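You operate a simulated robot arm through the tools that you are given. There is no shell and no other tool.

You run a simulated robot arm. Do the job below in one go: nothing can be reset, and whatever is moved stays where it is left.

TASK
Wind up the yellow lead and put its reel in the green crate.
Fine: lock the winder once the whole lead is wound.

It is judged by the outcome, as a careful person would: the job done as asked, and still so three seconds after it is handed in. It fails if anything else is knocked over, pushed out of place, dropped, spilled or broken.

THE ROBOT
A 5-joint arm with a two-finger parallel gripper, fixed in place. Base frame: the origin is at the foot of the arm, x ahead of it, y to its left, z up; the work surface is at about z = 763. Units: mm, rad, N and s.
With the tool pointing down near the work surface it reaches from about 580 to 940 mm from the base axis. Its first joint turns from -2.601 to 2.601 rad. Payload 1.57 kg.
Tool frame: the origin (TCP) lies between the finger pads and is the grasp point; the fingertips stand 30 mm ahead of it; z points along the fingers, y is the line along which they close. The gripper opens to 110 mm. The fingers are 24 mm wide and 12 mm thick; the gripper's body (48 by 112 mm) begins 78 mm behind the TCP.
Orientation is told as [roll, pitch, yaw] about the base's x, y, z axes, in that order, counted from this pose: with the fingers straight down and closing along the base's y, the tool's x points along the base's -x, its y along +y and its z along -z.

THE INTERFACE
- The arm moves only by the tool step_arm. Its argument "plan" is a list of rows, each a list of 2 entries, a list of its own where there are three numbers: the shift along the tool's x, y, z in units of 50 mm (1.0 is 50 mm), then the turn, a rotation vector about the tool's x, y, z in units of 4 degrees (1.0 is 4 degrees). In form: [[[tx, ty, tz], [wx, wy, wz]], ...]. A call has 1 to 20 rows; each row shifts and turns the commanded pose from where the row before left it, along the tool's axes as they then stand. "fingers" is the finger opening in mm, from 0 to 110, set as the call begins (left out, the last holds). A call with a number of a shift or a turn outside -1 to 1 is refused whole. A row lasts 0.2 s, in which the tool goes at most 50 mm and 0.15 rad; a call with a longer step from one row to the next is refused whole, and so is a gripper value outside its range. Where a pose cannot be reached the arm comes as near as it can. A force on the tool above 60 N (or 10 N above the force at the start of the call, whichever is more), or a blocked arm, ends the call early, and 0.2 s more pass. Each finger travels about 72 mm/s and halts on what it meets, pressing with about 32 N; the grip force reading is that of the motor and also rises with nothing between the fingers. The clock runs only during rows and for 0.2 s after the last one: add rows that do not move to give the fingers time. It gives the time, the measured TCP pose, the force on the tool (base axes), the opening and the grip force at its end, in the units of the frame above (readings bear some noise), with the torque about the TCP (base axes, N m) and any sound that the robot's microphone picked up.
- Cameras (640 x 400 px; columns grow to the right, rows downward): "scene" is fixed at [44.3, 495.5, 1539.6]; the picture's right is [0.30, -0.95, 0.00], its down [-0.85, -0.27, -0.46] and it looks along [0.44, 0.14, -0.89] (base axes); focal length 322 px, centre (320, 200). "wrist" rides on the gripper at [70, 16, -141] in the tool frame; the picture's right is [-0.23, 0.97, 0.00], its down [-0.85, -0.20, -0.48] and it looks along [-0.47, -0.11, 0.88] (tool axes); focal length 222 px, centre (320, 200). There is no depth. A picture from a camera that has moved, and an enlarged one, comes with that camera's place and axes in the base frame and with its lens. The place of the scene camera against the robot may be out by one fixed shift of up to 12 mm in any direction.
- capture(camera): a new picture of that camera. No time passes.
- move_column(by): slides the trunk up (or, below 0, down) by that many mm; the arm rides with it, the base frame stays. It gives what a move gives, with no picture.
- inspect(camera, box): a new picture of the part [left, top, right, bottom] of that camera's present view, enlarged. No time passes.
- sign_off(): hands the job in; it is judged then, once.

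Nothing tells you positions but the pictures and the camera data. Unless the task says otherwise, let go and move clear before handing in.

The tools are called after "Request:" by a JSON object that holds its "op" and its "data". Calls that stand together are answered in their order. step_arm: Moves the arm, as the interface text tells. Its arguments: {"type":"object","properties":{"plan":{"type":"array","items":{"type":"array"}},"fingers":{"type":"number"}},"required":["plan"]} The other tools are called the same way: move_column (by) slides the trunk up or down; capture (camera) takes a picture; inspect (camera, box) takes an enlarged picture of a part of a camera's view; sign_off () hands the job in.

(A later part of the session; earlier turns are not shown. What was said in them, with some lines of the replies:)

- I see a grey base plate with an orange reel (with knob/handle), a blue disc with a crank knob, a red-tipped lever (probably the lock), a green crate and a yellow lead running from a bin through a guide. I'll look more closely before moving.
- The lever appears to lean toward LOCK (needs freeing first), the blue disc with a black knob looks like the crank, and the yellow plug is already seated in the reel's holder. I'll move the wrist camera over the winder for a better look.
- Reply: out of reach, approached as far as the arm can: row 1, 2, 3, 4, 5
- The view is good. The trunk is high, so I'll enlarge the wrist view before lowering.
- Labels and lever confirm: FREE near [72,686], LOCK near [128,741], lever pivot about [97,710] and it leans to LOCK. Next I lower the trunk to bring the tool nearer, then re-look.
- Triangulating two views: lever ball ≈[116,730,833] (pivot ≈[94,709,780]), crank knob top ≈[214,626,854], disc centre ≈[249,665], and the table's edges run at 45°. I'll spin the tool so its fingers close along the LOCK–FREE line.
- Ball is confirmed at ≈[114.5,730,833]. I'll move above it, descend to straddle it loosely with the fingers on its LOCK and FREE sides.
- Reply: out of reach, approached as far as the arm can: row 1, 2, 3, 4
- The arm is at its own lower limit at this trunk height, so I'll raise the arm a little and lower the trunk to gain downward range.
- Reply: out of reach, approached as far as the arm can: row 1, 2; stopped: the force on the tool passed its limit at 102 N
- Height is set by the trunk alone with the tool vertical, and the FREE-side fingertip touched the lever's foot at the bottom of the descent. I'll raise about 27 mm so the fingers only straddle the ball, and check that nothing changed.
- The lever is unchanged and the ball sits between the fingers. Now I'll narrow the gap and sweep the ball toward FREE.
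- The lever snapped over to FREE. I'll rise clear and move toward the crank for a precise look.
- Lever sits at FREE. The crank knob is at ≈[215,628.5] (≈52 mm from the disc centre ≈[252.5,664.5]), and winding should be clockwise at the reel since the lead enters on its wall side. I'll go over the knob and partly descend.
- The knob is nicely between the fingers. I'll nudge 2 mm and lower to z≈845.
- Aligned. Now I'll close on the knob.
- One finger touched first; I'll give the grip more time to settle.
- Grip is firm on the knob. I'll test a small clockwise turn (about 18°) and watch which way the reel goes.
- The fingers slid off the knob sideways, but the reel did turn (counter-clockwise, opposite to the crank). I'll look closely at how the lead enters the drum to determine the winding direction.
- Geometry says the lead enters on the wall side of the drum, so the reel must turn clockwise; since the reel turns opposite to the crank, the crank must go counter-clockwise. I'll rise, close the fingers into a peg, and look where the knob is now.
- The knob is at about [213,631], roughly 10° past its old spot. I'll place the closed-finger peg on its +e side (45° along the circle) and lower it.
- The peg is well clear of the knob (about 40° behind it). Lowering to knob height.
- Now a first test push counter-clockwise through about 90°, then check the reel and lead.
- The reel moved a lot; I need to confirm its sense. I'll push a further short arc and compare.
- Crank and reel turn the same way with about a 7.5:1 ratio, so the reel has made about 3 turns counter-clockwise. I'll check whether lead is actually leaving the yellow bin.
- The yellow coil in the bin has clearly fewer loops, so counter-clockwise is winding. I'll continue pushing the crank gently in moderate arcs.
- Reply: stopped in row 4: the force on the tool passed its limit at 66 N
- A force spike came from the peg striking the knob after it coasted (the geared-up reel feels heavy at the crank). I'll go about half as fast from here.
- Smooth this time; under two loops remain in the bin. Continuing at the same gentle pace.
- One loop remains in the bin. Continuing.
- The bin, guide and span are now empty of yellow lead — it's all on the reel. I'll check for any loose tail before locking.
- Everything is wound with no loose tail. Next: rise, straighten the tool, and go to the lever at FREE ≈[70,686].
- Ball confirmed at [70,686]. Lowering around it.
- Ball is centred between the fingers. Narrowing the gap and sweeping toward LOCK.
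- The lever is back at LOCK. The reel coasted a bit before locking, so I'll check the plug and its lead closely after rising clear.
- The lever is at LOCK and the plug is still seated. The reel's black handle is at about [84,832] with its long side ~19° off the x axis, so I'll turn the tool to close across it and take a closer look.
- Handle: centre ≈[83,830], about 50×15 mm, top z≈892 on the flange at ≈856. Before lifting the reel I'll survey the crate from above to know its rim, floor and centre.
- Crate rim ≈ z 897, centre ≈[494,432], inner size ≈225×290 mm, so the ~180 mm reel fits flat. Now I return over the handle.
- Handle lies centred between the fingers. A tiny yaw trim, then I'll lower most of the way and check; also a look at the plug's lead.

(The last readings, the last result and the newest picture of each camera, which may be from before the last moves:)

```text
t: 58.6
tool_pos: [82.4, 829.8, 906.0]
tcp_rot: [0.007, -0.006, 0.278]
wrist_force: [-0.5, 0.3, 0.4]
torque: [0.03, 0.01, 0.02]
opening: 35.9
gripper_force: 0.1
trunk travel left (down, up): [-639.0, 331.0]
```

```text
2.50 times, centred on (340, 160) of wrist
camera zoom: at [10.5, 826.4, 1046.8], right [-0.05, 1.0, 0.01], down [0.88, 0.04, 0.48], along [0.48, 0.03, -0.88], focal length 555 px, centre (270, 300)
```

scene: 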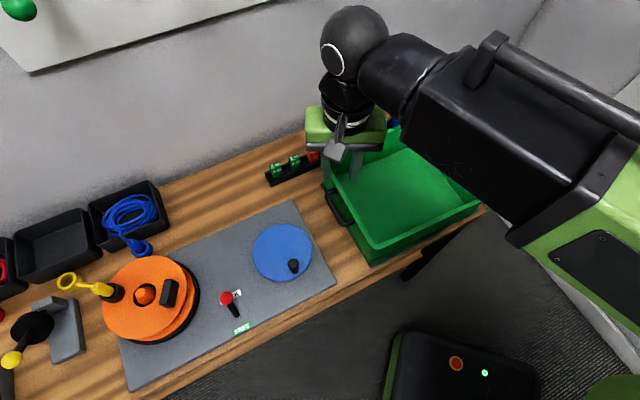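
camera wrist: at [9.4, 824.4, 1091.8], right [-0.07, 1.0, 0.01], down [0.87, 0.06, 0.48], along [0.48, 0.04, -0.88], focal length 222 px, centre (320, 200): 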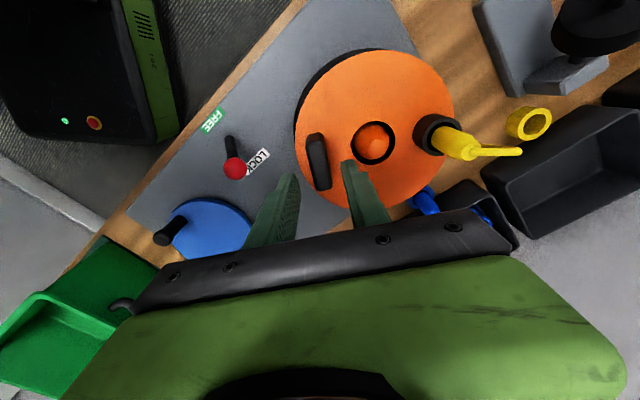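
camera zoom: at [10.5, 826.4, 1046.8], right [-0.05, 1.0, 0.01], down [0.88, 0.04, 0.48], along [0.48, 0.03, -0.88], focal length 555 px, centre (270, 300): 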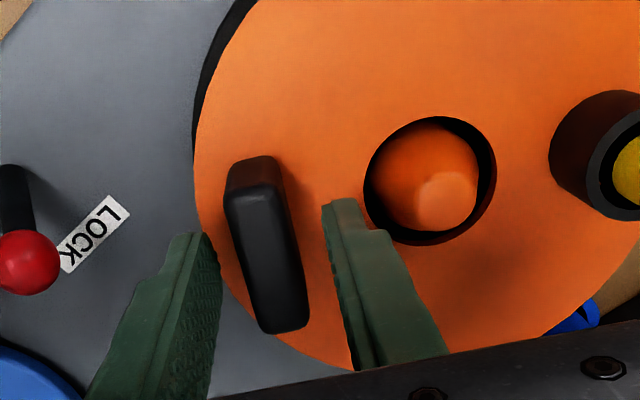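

Good alignment. Lowering the last 12 mm and gripping the handle.

Request:
{"op": "move_column", "data": {"by": -12}}

Request:
{"op": "step_arm", "data": {"plan": [[[0, 0, 0], [0, 0, 0]], [[0, 0, 0], [0, 0, 0]], [[0, 0, 0], [0, 0, 0]], [[0, 0, 0], [0, 0, 0]], [[0, 0, 0], [0, 0, 0]]], "fingers": 3}}

Request:
{"op": "inspect", "data": {"camera": "wrist", "box": [220, 80, 460, 240]}}

```text
t: 59.2
tool_pos: [81.9, 829.0, 894.0]
tcp_rot: [0.008, -0.003, 0.28]
wrist_force: [0.3, -0.3, -0.5]
torque: [0.0, 0.0, 0.04]
opening: 36.0
gripper_force: 0.1
trunk travel left (down, up): [-627.0, 343.0]
```

```text
t: 60.4
tool_pos: [82.4, 830.0, 894.2]
tcp_rot: [0.009, -0.002, 0.279]
wrist_force: [0.4, -1.7, 0.5]
torque: [-0.42, -0.1, -0.01]
opening: 17.5
gripper_force: 32.4
trunk travel left (down, up): [-627.0, 343.0]
```

```text
2.50 times, centred on (340, 160) of wrist
camera zoom: at [10.5, 826.5, 1034.7], right [-0.05, 1.0, 0.01], down [0.88, 0.04, 0.48], along [0.48, 0.03, -0.88], focal length 555 px, centre (270, 300)
```

zoom: 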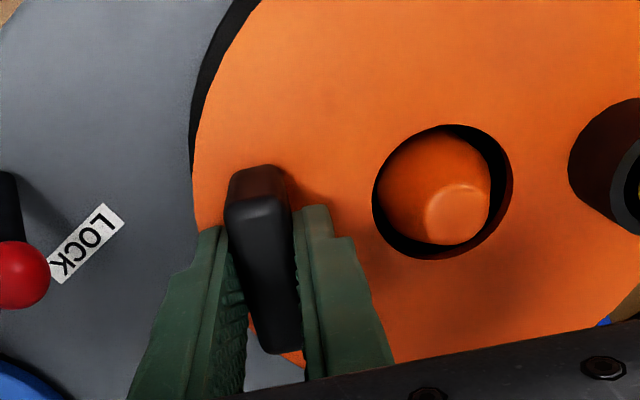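

Gripped (17.5 mm, 32 N). Lifting 12 mm as a trial and checking force and tilt.

Request:
{"op": "move_column", "data": {"by": 12}}

Request:
{"op": "inspect", "data": {"camera": "wrist", "box": [220, 80, 460, 240]}}

Request:
{"op": "inspect", "data": {"camera": "scene", "box": [50, 230, 250, 350]}}

```text
t: 61.0
tool_pos: [82.1, 831.6, 905.0]
tcp_rot: [0.008, -0.003, 0.28]
wrist_force: [-0.2, -1.2, -2.1]
torque: [-0.18, -0.04, 0.02]
opening: 17.6
gripper_force: 31.8
trunk travel left (down, up): [-639.0, 331.0]
```

```text
2.50 times, centred on (340, 160) of wrist
camera zoom: at [10.5, 826.9, 1046.4], right [-0.05, 1.0, 0.01], down [0.88, 0.04, 0.48], along [0.48, 0.03, -0.88], focal length 555 px, centre (270, 300)
```

zoom: 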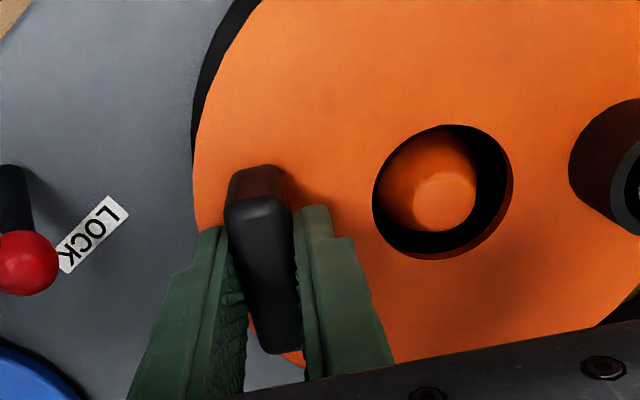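

```text
3.20 times, centred on (150, 290) of scene
camera zoom: at [44.3, 495.5, 1539.6], right [0.3, -0.95, 0.0], down [-0.85, -0.27, -0.46], along [0.44, 0.14, -0.89], focal length 1030 px, centre (864, -88)
```

zoom: 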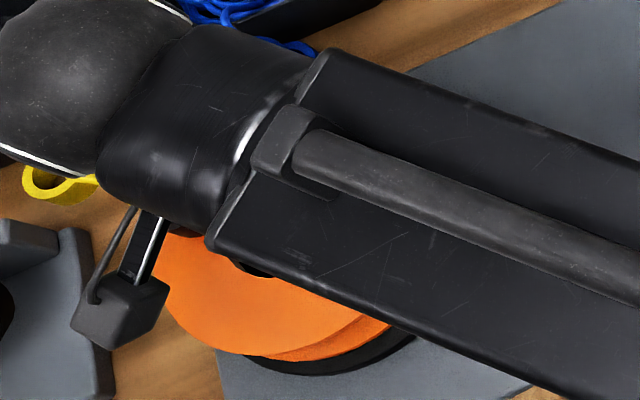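

The reel rises level with the gripper. Continuing the lift.

Request:
{"op": "move_column", "data": {"by": 60}}

Request:
{"op": "inspect", "data": {"camera": "wrist", "box": [220, 0, 640, 240]}}

```text
t: 62.0
tool_pos: [83.0, 829.1, 965.2]
tcp_rot: [0.007, -0.004, 0.279]
wrist_force: [-1.4, -0.9, -2.3]
torque: [-0.18, -0.08, 0.0]
opening: 17.6
gripper_force: 31.6
trunk travel left (down, up): [-699.0, 271.0]
```

```text
1.52 times, centred on (430, 120) of wrist
camera zoom: at [10.5, 826.9, 1106.3], right [-0.05, 1.0, 0.01], down [0.88, 0.04, 0.48], along [0.48, 0.03, -0.88], focal length 338 px, centre (152, 322)
```

zoom: 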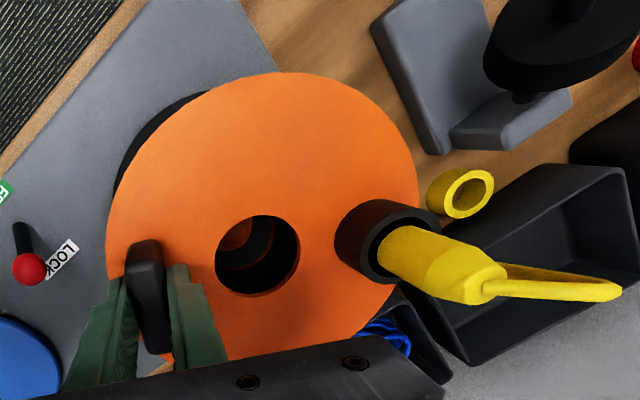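

The reel is clear of the spindle, level, and light (~0.25 kg). Lifting higher, then carrying toward the crate.

Request:
{"op": "move_column", "data": {"by": 130}}

Request:
{"op": "step_arm", "data": {"plan": [[[-0.11, -0.2125, 0], [0, 0, 0]], [[-0.219, -0.425, 0], [0, 0, 0]], [[-0.219, -0.425, 0], [0, 0, 0]], [[-0.219, -0.425, 0], [0, 0, 0]], [[-0.219, -0.425, 0], [0, 0, 0]], [[-0.219, -0.425, 0], [0, 0, 0]], [[-0.219, -0.425, 0], [0, 0, 0]], [[-0.219, -0.425, 0], [0, 0, 0]], [[-0.219, -0.425, 0], [0, 0, 0]], [[-0.219, -0.425, 0], [0, 0, 0]], [[-0.219, -0.425, 0], [0, 0, 0]], [[-0.219, -0.425, 0], [0, 0, 0]], [[-0.219, -0.425, 0], [0, 0, 0]], [[-0.11, -0.2125, 0], [0, 0, 0]]]}}

Request:
{"op": "capture", "data": {"camera": "wrist"}}

Request:
{"op": "capture", "data": {"camera": "scene"}}

```text
t: 63.5
tool_pos: [81.8, 831.0, 1095.8]
tcp_rot: [0.007, -0.005, 0.28]
wrist_force: [-0.3, 0.0, -3.3]
torque: [-0.18, -0.02, -0.02]
opening: 17.3
gripper_force: 31.9
trunk travel left (down, up): [-829.0, 141.0]
```

```text
t: 66.5
tool_pos: [293.8, 603.8, 1096.1]
tcp_rot: [0.006, -0.003, 0.28]
wrist_force: [0.2, 0.4, -3.7]
torque: [-0.17, -0.04, -0.04]
opening: 17.3
gripper_force: 32.1
trunk travel left (down, up): [-829.0, 141.0]
```

```text
taken
camera wrist: at [222.6, 600.5, 1236.6], right [-0.05, 1.0, 0.01], down [0.88, 0.04, 0.48], along [0.48, 0.03, -0.88], focal length 222 px, centre (320, 200)
```

wrist: 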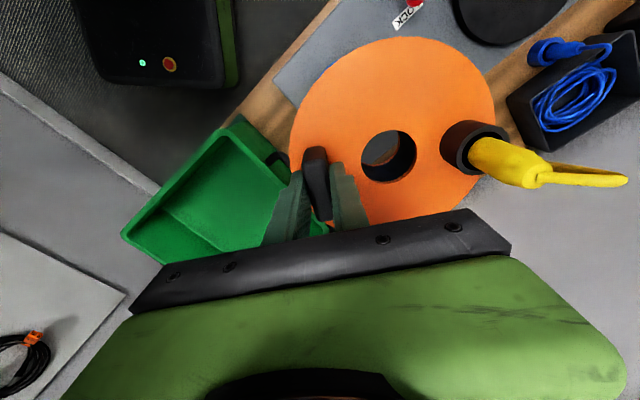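

```text
taken
```

scene: 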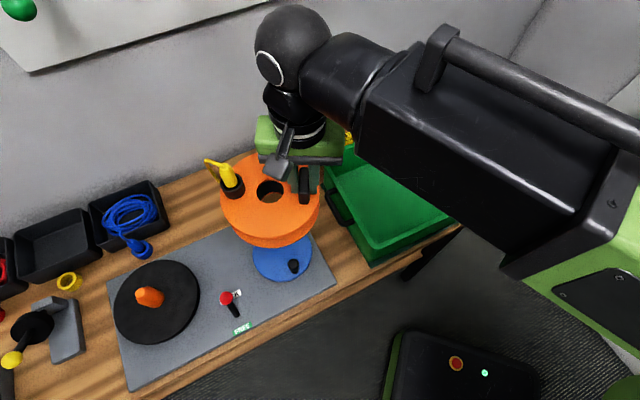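

Reel is held level. I'll re-measure the crate from here before the second half of the carry.

Request:
{"op": "inspect", "data": {"camera": "wrist", "box": [100, 100, 320, 270]}}

Request:
{"op": "inspect", "data": {"camera": "scene", "box": [190, 120, 380, 260]}}

```text
2.35 times, centred on (210, 185) of wrist
camera zoom: at [222.6, 600.5, 1236.6], right [-0.05, 1.0, 0.01], down [0.88, 0.04, 0.48], along [0.48, 0.03, -0.88], focal length 523 px, centre (579, 235)
```

zoom: 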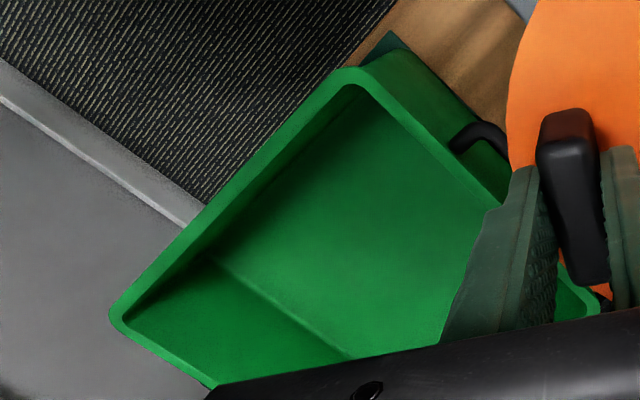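

```text
2.86 times, centred on (285, 190) of scene
camera zoom: at [44.3, 495.5, 1539.6], right [0.3, -0.95, 0.0], down [-0.85, -0.27, -0.46], along [0.44, 0.14, -0.89], focal length 919 px, centre (420, 229)
```

zoom: 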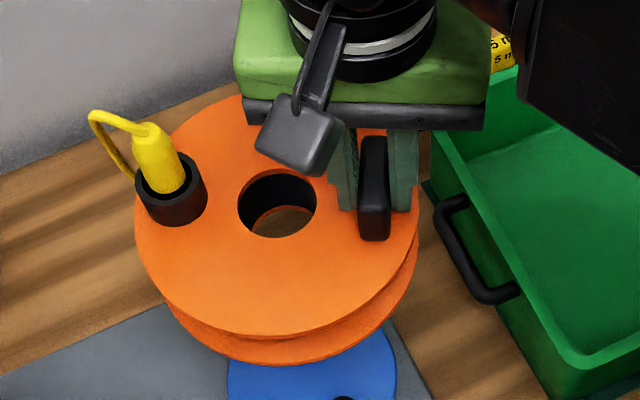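

Crate centre refined to ≈[503,427], rim ≈875; the reel centre will go there (TCP ≈[517,372]).

Request:
{"op": "step_arm", "data": {"plan": [[[-0.116, -0.219, 0], [0, 0, 0]], [[-0.2312, -0.4383, 0], [0, 0, 0]], [[-0.2312, -0.4383, 0], [0, 0, 0]], [[-0.2312, -0.4383, 0], [0, 0, 0]], [[-0.2312, -0.4383, 0], [0, 0, 0]], [[-0.2312, -0.4383, 0], [0, 0, 0]], [[-0.2312, -0.4383, 0], [0, 0, 0]], [[-0.2312, -0.4383, 0], [0, 0, 0]], [[-0.2312, -0.4383, 0], [0, 0, 0]], [[-0.2312, -0.4383, 0], [0, 0, 0]], [[-0.2312, -0.4383, 0], [0, 0, 0]], [[-0.2312, -0.4383, 0], [0, 0, 0]], [[-0.2312, -0.4383, 0], [0, 0, 0]], [[-0.116, -0.219, 0], [0, 0, 0]], [[0, 0, 0], [0, 0, 0]]]}}

Request:
{"op": "capture", "data": {"camera": "wrist"}}

Request:
{"op": "capture", "data": {"camera": "scene"}}

```text
t: 69.8
tool_pos: [518.1, 371.3, 1095.4]
tcp_rot: [0.007, -0.004, 0.281]
wrist_force: [0.4, 0.3, -3.7]
torque: [-0.21, -0.05, 0.0]
opening: 17.5
gripper_force: 32.2
out of reach, approached as far as the arm can: row 4
trunk travel left (down, up): [-829.0, 141.0]
```

```text
taken
camera wrist: at [446.2, 368.6, 1236.6], right [-0.05, 1.0, 0.01], down [0.88, 0.04, 0.48], along [0.48, 0.03, -0.88], focal length 222 px, centre (320, 200)
```

wrist: 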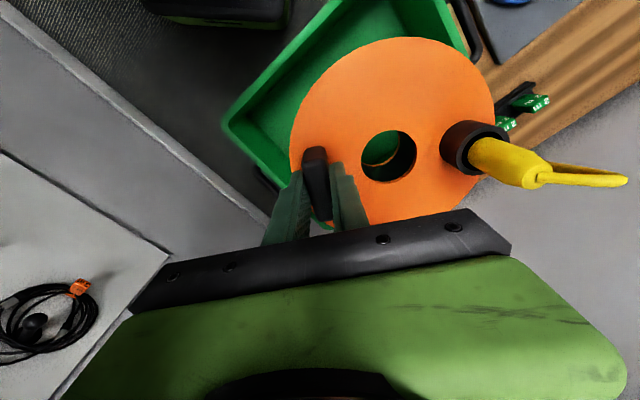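

```text
taken
```

scene: 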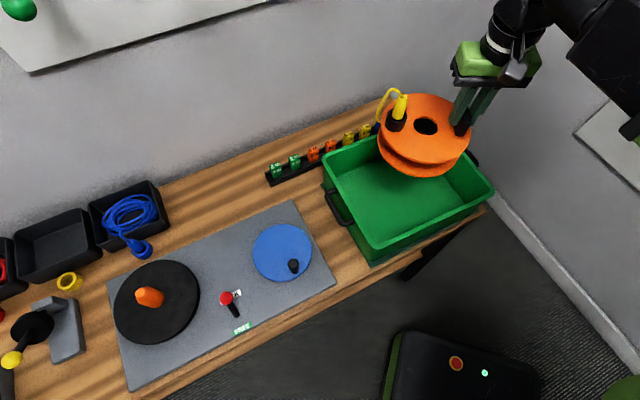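

The reel hangs centred over the crate with ≥30 mm margin all round. Lowering it inside in stages.

Request:
{"op": "move_column", "data": {"by": -130}}

Request:
{"op": "capture", "data": {"camera": "wrist"}}

Request:
{"op": "capture", "data": {"camera": "scene"}}

```text
t: 71.3
tool_pos: [517.5, 372.4, 965.4]
tcp_rot: [0.008, -0.004, 0.279]
wrist_force: [-0.1, -0.7, -2.0]
torque: [-0.15, -0.04, -0.03]
opening: 17.6
gripper_force: 32.2
trunk travel left (down, up): [-699.0, 271.0]
```

```text
taken
camera wrist: at [446.1, 368.6, 1106.7], right [-0.05, 1.0, 0.01], down [0.88, 0.04, 0.48], along [0.48, 0.03, -0.88], focal length 222 px, centre (320, 200)
```

wrist: 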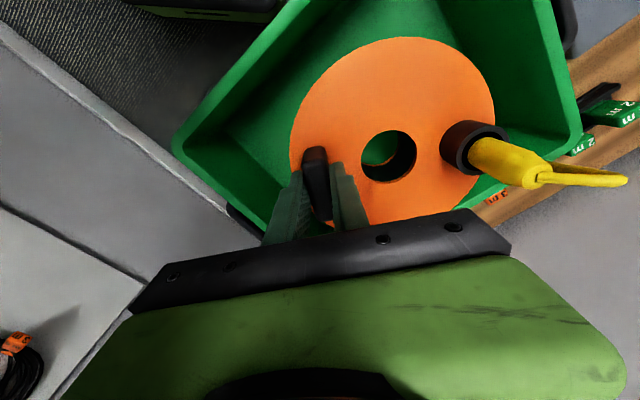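

```text
taken
```

scene: 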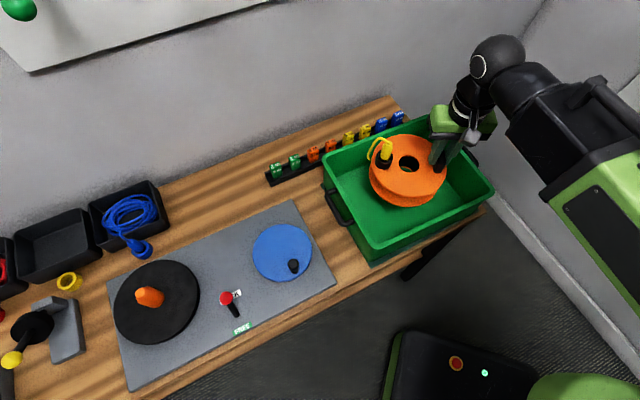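

The reel is centred at rim height. Continuing down carefully.

Request:
{"op": "move_column", "data": {"by": -60}}

Request:
{"op": "capture", "data": {"camera": "wrist"}}

Request:
{"op": "inspect", "data": {"camera": "scene", "box": [310, 100, 510, 280]}}

```text
t: 72.3
tool_pos: [518.2, 372.5, 905.1]
tcp_rot: [0.008, -0.004, 0.279]
wrist_force: [-0.2, -0.1, -3.5]
torque: [-0.17, -0.06, 0.01]
opening: 17.1
gripper_force: 31.8
trunk travel left (down, up): [-639.0, 331.0]
```

```text
taken
camera wrist: at [446.1, 368.6, 1046.7], right [-0.05, 1.0, 0.01], down [0.88, 0.04, 0.48], along [0.48, 0.03, -0.88], focal length 222 px, centre (320, 200)
```

wrist: 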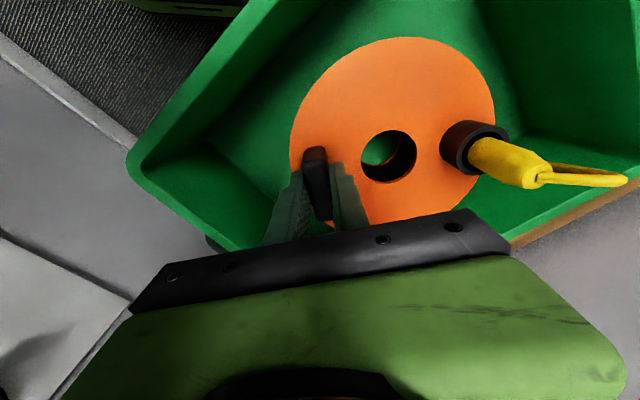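

```text
2.22 times, centred on (410, 190) of scene
camera zoom: at [44.3, 495.5, 1539.6], right [0.3, -0.95, 0.0], down [-0.85, -0.27, -0.46], along [0.44, 0.14, -0.89], focal length 715 px, centre (120, 222)
```

zoom: 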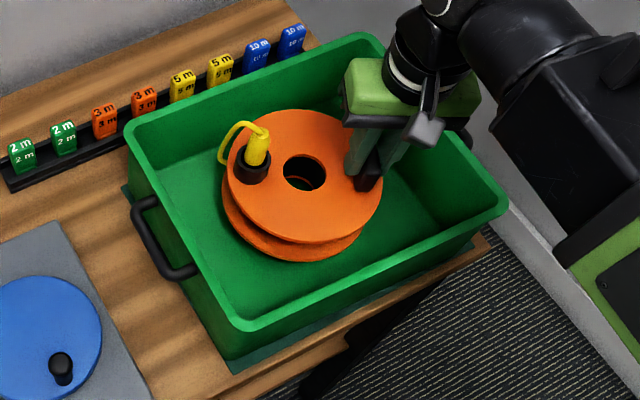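

Request:
{"op": "move_column", "data": {"by": -18}}

Request:
{"op": "move_column", "data": {"by": -6}}

Request:
{"op": "move_column", "data": {"by": -5}}

Request:
{"op": "inspect", "data": {"camera": "scene", "box": [350, 130, 470, 240]}}

```text
t: 73.0
tool_pos: [516.7, 371.0, 887.1]
tcp_rot: [0.007, -0.003, 0.28]
wrist_force: [-0.1, -0.1, -3.6]
torque: [-0.19, -0.05, -0.04]
opening: 17.2
gripper_force: 32.2
trunk travel left (down, up): [-621.0, 349.0]
```

```text
t: 73.5
tool_pos: [517.9, 371.9, 881.3]
tcp_rot: [0.007, -0.004, 0.28]
wrist_force: [-0.7, -0.5, -2.9]
torque: [-0.23, -0.05, 0.01]
opening: 17.5
gripper_force: 32.3
trunk travel left (down, up): [-615.0, 355.0]
```

```text
t: 74.1
tool_pos: [517.1, 371.8, 877.0]
tcp_rot: [0.007, -0.003, 0.279]
wrist_force: [-0.4, -0.6, -3.5]
torque: [-0.19, -0.06, -0.02]
opening: 17.5
gripper_force: 31.9
trunk travel left (down, up): [-610.0, 360.0]
```

```text
3.64 times, centred on (410, 185) of scene
camera zoom: at [44.3, 495.5, 1539.6], right [0.3, -0.95, 0.0], down [-0.85, -0.27, -0.46], along [0.44, 0.14, -0.89], focal length 1170 px, centre (-7, 254)
```

zoom: 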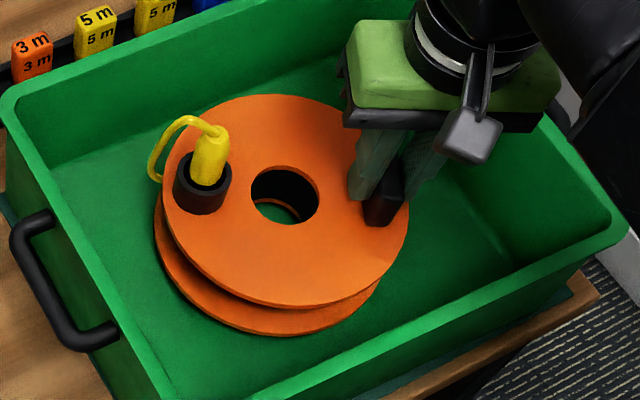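

Request:
{"op": "move_column", "data": {"by": -5}}

Request:
{"op": "move_column", "data": {"by": -4}}

Request:
{"op": "move_column", "data": {"by": -4}}

Request:
{"op": "inspect", "data": {"camera": "scene", "box": [350, 130, 470, 240]}}

```text
t: 74.6
tool_pos: [517.8, 372.3, 871.4]
tcp_rot: [0.007, -0.005, 0.278]
wrist_force: [0.2, -0.2, -2.8]
torque: [-0.18, -0.08, -0.03]
opening: 17.2
gripper_force: 31.6
trunk travel left (down, up): [-605.0, 365.0]
```

```text
t: 75.1
tool_pos: [518.2, 372.2, 867.4]
tcp_rot: [0.007, -0.004, 0.278]
wrist_force: [0.3, 0.0, -2.1]
torque: [-0.18, -0.02, 0.02]
opening: 17.8
gripper_force: 32.0
trunk travel left (down, up): [-601.0, 369.0]
```

```text
t: 75.7
tool_pos: [518.2, 372.4, 863.5]
tcp_rot: [0.007, -0.004, 0.279]
wrist_force: [-0.1, 0.4, -3.0]
torque: [-0.19, -0.08, 0.0]
opening: 17.5
gripper_force: 31.7
trunk travel left (down, up): [-597.0, 373.0]
```

```text
3.64 times, centred on (410, 185) of scene
camera zoom: at [44.3, 495.5, 1539.6], right [0.3, -0.95, 0.0], down [-0.85, -0.27, -0.46], along [0.44, 0.14, -0.89], focal length 1170 px, centre (-7, 254)
```

zoom: 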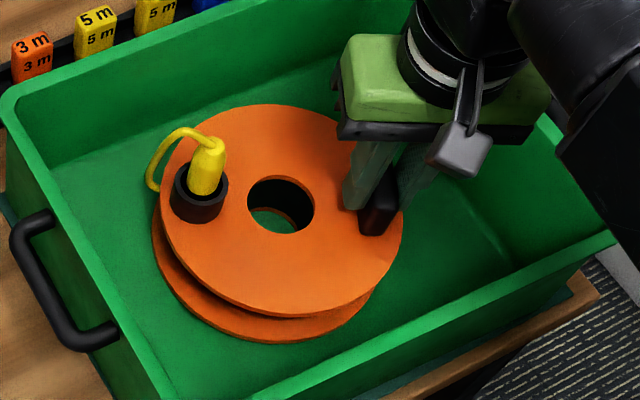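

Request:
{"op": "move_column", "data": {"by": -4}}

Request:
{"op": "move_column", "data": {"by": -4}}

Request:
{"op": "move_column", "data": {"by": -4}}

Request:
{"op": "inspect", "data": {"camera": "scene", "box": [350, 130, 470, 240]}}

Request:
{"op": "capture", "data": {"camera": "wrist"}}

```text
t: 76.2
tool_pos: [516.6, 371.9, 861.5]
tcp_rot: [0.009, -0.006, 0.279]
wrist_force: [6.8, 6.9, 30.7]
torque: [-0.25, -0.29, 0.06]
opening: 17.4
gripper_force: 32.3
trunk travel left (down, up): [-593.0, 377.0]
```

```text
t: 76.7
tool_pos: [514.7, 370.8, 857.0]
tcp_rot: [0.008, -0.006, 0.28]
wrist_force: [2.7, 2.1, 37.7]
torque: [-0.92, 0.11, -0.13]
opening: 17.4
gripper_force: 32.3
trunk travel left (down, up): [-589.0, 381.0]
```

```text
t: 77.1
tool_pos: [515.5, 372.0, 856.8]
tcp_rot: [0.007, -0.006, 0.278]
wrist_force: [-0.6, -0.6, 43.4]
torque: [-0.44, -0.01, -0.03]
opening: 17.6
gripper_force: 31.6
trunk travel left (down, up): [-588.0, 382.0]
stopped: the force on the tool passed its limit at 73 N (the readings are from after the stop); the commanded pose is now the measured one
```

```text
3.64 times, centred on (410, 185) of scene
camera zoom: at [44.3, 495.5, 1539.6], right [0.3, -0.95, 0.0], down [-0.85, -0.27, -0.46], along [0.44, 0.14, -0.89], focal length 1170 px, centre (-7, 254)
```

zoom: 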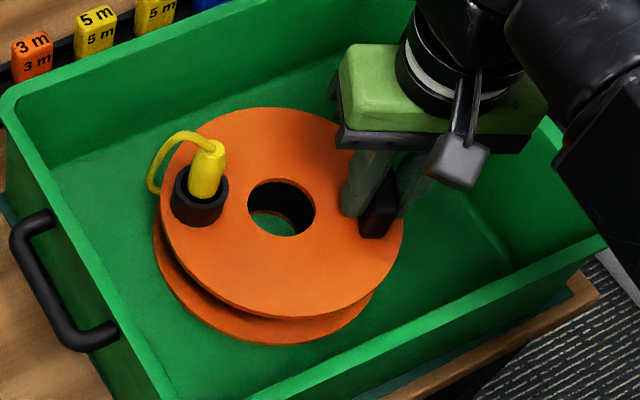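

```text
taken
camera wrist: at [444.1, 367.4, 997.9], right [-0.05, 1.0, 0.01], down [0.87, 0.04, 0.48], along [0.48, 0.03, -0.88], focal length 222 px, centre (320, 200)
```

wrist: 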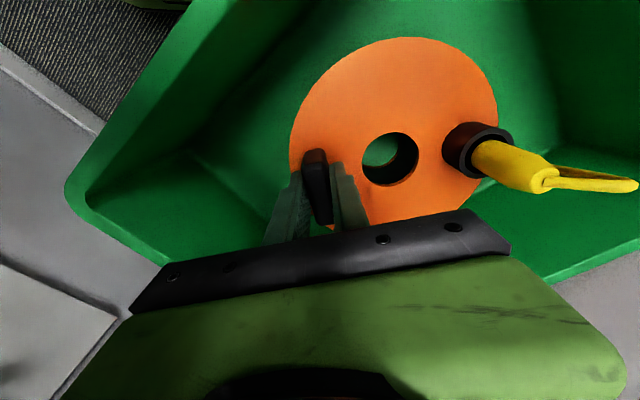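

The reel is on the crate floor (slightly pressed). I'll ease up 4 mm to unload, then release.

Request:
{"op": "move_column", "data": {"by": 4}}

Request:
{"op": "step_arm", "data": {"plan": [[[0, 0, 0], [0, 0, 0]], [[0, 0, 0], [0, 0, 0]], [[0, 0, 0], [0, 0, 0]]], "fingers": 36}}

Request:
{"op": "inspect", "data": {"camera": "wrist", "box": [220, 20, 640, 240]}}

Request:
{"op": "inspect", "data": {"camera": "scene", "box": [350, 130, 470, 240]}}

```text
t: 77.6
tool_pos: [517.8, 372.1, 859.0]
tcp_rot: [0.007, -0.003, 0.281]
wrist_force: [0.6, 0.3, -2.5]
torque: [-0.18, -0.04, -0.03]
opening: 17.6
gripper_force: 32.0
trunk travel left (down, up): [-592.0, 378.0]
```

```text
t: 78.4
tool_pos: [517.5, 371.5, 858.9]
tcp_rot: [0.008, -0.004, 0.279]
wrist_force: [0.2, -0.3, 0.2]
torque: [-0.02, 0.02, 0.02]
opening: 35.7
gripper_force: 0.1
trunk travel left (down, up): [-592.0, 378.0]
```

```text
1.52 times, centred on (430, 130) of wrist
camera zoom: at [446.2, 368.7, 1000.2], right [-0.05, 1.0, 0.01], down [0.88, 0.04, 0.48], along [0.48, 0.03, -0.88], focal length 338 px, centre (152, 307)
```

zoom: 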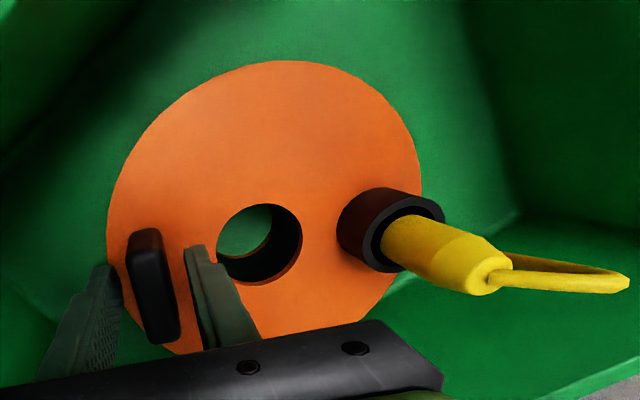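

```text
3.64 times, centred on (410, 185) of scene
camera zoom: at [44.3, 495.5, 1539.6], right [0.3, -0.95, 0.0], down [-0.85, -0.27, -0.46], along [0.44, 0.14, -0.89], focal length 1170 px, centre (-7, 254)
```

zoom: 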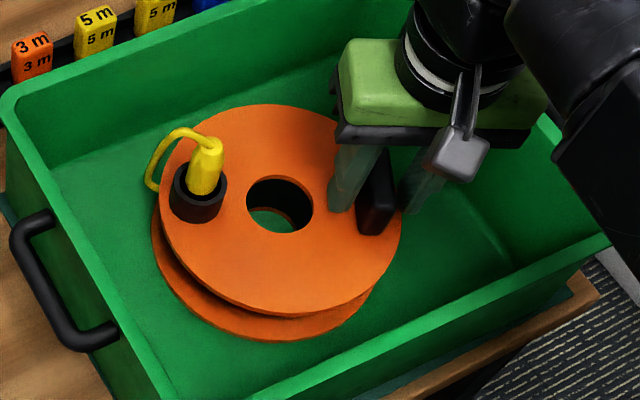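

Released; the reel rests flat in the crate. Rising straight up and clear.

Request:
{"op": "move_column", "data": {"by": 60}}

Request:
{"op": "move_column", "data": {"by": 180}}

Request:
{"op": "capture", "data": {"camera": "scene"}}

Request:
{"op": "capture", "data": {"camera": "wrist"}}

```text
t: 79.4
tool_pos: [517.5, 371.7, 919.3]
tcp_rot: [0.007, -0.003, 0.281]
wrist_force: [0.3, -1.2, 0.4]
torque: [-0.03, 0.01, 0.02]
opening: 35.7
gripper_force: 0.0
trunk travel left (down, up): [-652.0, 318.0]
```

```text
t: 81.4
tool_pos: [518.1, 372.6, 1099.6]
tcp_rot: [0.006, -0.004, 0.279]
wrist_force: [0.1, -0.2, -0.3]
torque: [-0.01, -0.01, 0.01]
opening: 36.1
gripper_force: 0.2
trunk travel left (down, up): [-832.0, 138.0]
```

```text
taken
```

scene: 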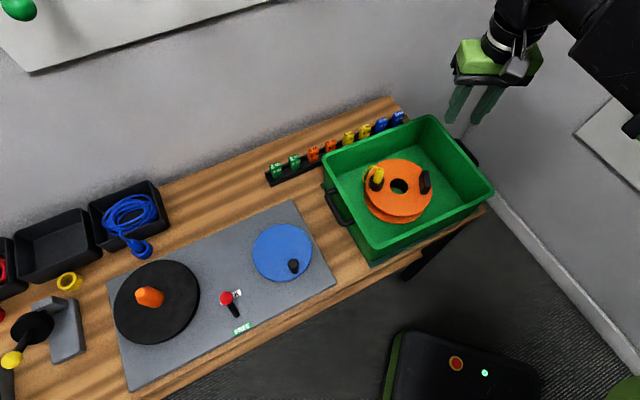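

```text
taken
camera wrist: at [446.2, 368.7, 1240.2], right [-0.05, 1.0, 0.01], down [0.88, 0.04, 0.48], along [0.48, 0.03, -0.88], focal length 222 px, centre (320, 200)
```

wrist: 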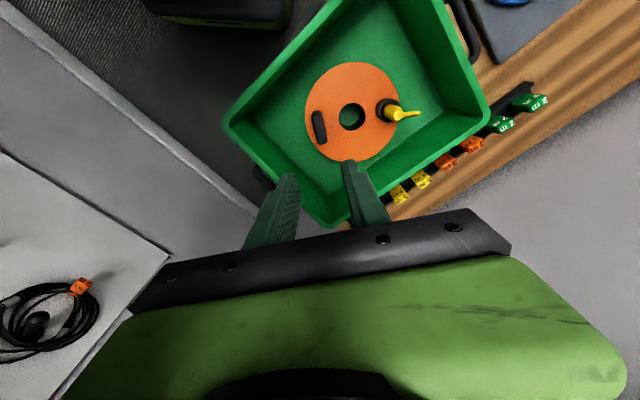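

The reel lies flat in the crate and the arm is clear. A last check on the lever and the other items.

Request:
{"op": "inspect", "data": {"camera": "scene", "box": [180, 220, 340, 350]}}

Request:
{"op": "inspect", "data": {"camera": "scene", "box": [0, 180, 210, 390]}}

Request:
{"op": "inspect", "data": {"camera": "scene", "box": [260, 90, 500, 270]}}

```text
3.08 times, centred on (260, 285) of scene
camera zoom: at [44.3, 495.5, 1539.6], right [0.3, -0.95, 0.0], down [-0.85, -0.27, -0.46], along [0.44, 0.14, -0.89], focal length 990 px, centre (505, -62)
```

zoom: 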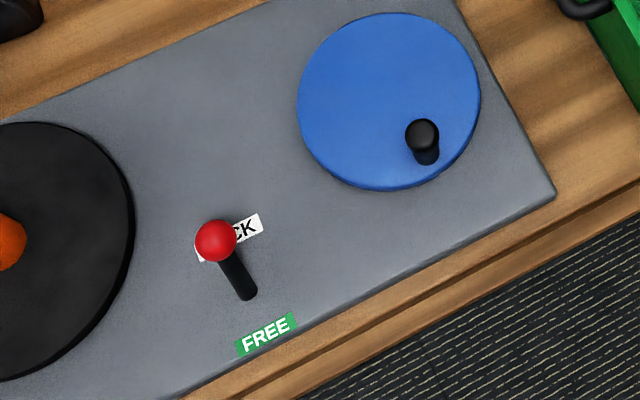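

```text
1.90 times, centred on (105, 285) of scene
camera zoom: at [44.3, 495.5, 1539.6], right [0.3, -0.95, 0.0], down [-0.85, -0.27, -0.46], along [0.44, 0.14, -0.89], focal length 613 px, centre (730, 38)
```

zoom: 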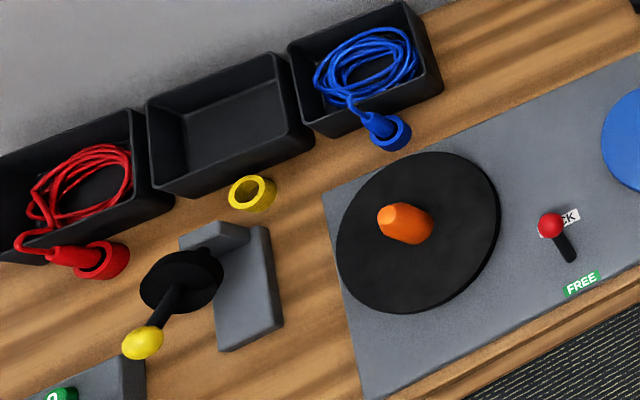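

```text
2.22 times, centred on (380, 180) of scene
camera zoom: at [44.3, 495.5, 1539.6], right [0.3, -0.95, 0.0], down [-0.85, -0.27, -0.46], along [0.44, 0.14, -0.89], focal length 715 px, centre (187, 244)
```

zoom: 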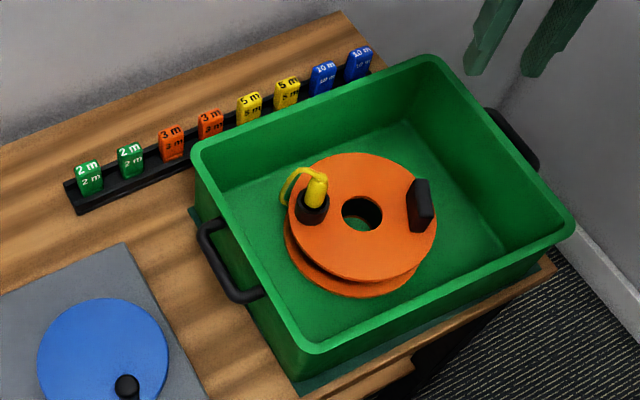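

The yellow lead is fully wound, the winder is at LOCK, the reel lies flat in the green crate, and everything else is where it was. Handing in.

Request:
{"op": "sign_off", "data": {}}

```text
The job is handed in.
```

The yellow lead is fully wound and its reel is lying flat in the green crate, with the plug still seated in the reel. I locked the winder once all the lead was on, before lifting the reel off.

Three contacts were harder than I intended, with no visible change to anything afterwards:
- **Lever foot:** a fingertip pressed down on it at up to about 102 N while I was first positioning.
- **Crank knob:** my closed fingers knocked it at about 66 N during winding. I wound at about half that speed afterwards.
- **Crate floor:** I pressed the reel against it at up to 73 N when setting it down, then eased off before letting go.

In the final pictures the lever is at LOCK, the yellow bin and guide are empty, and nothing else looks moved. The arm is clear above the crate.
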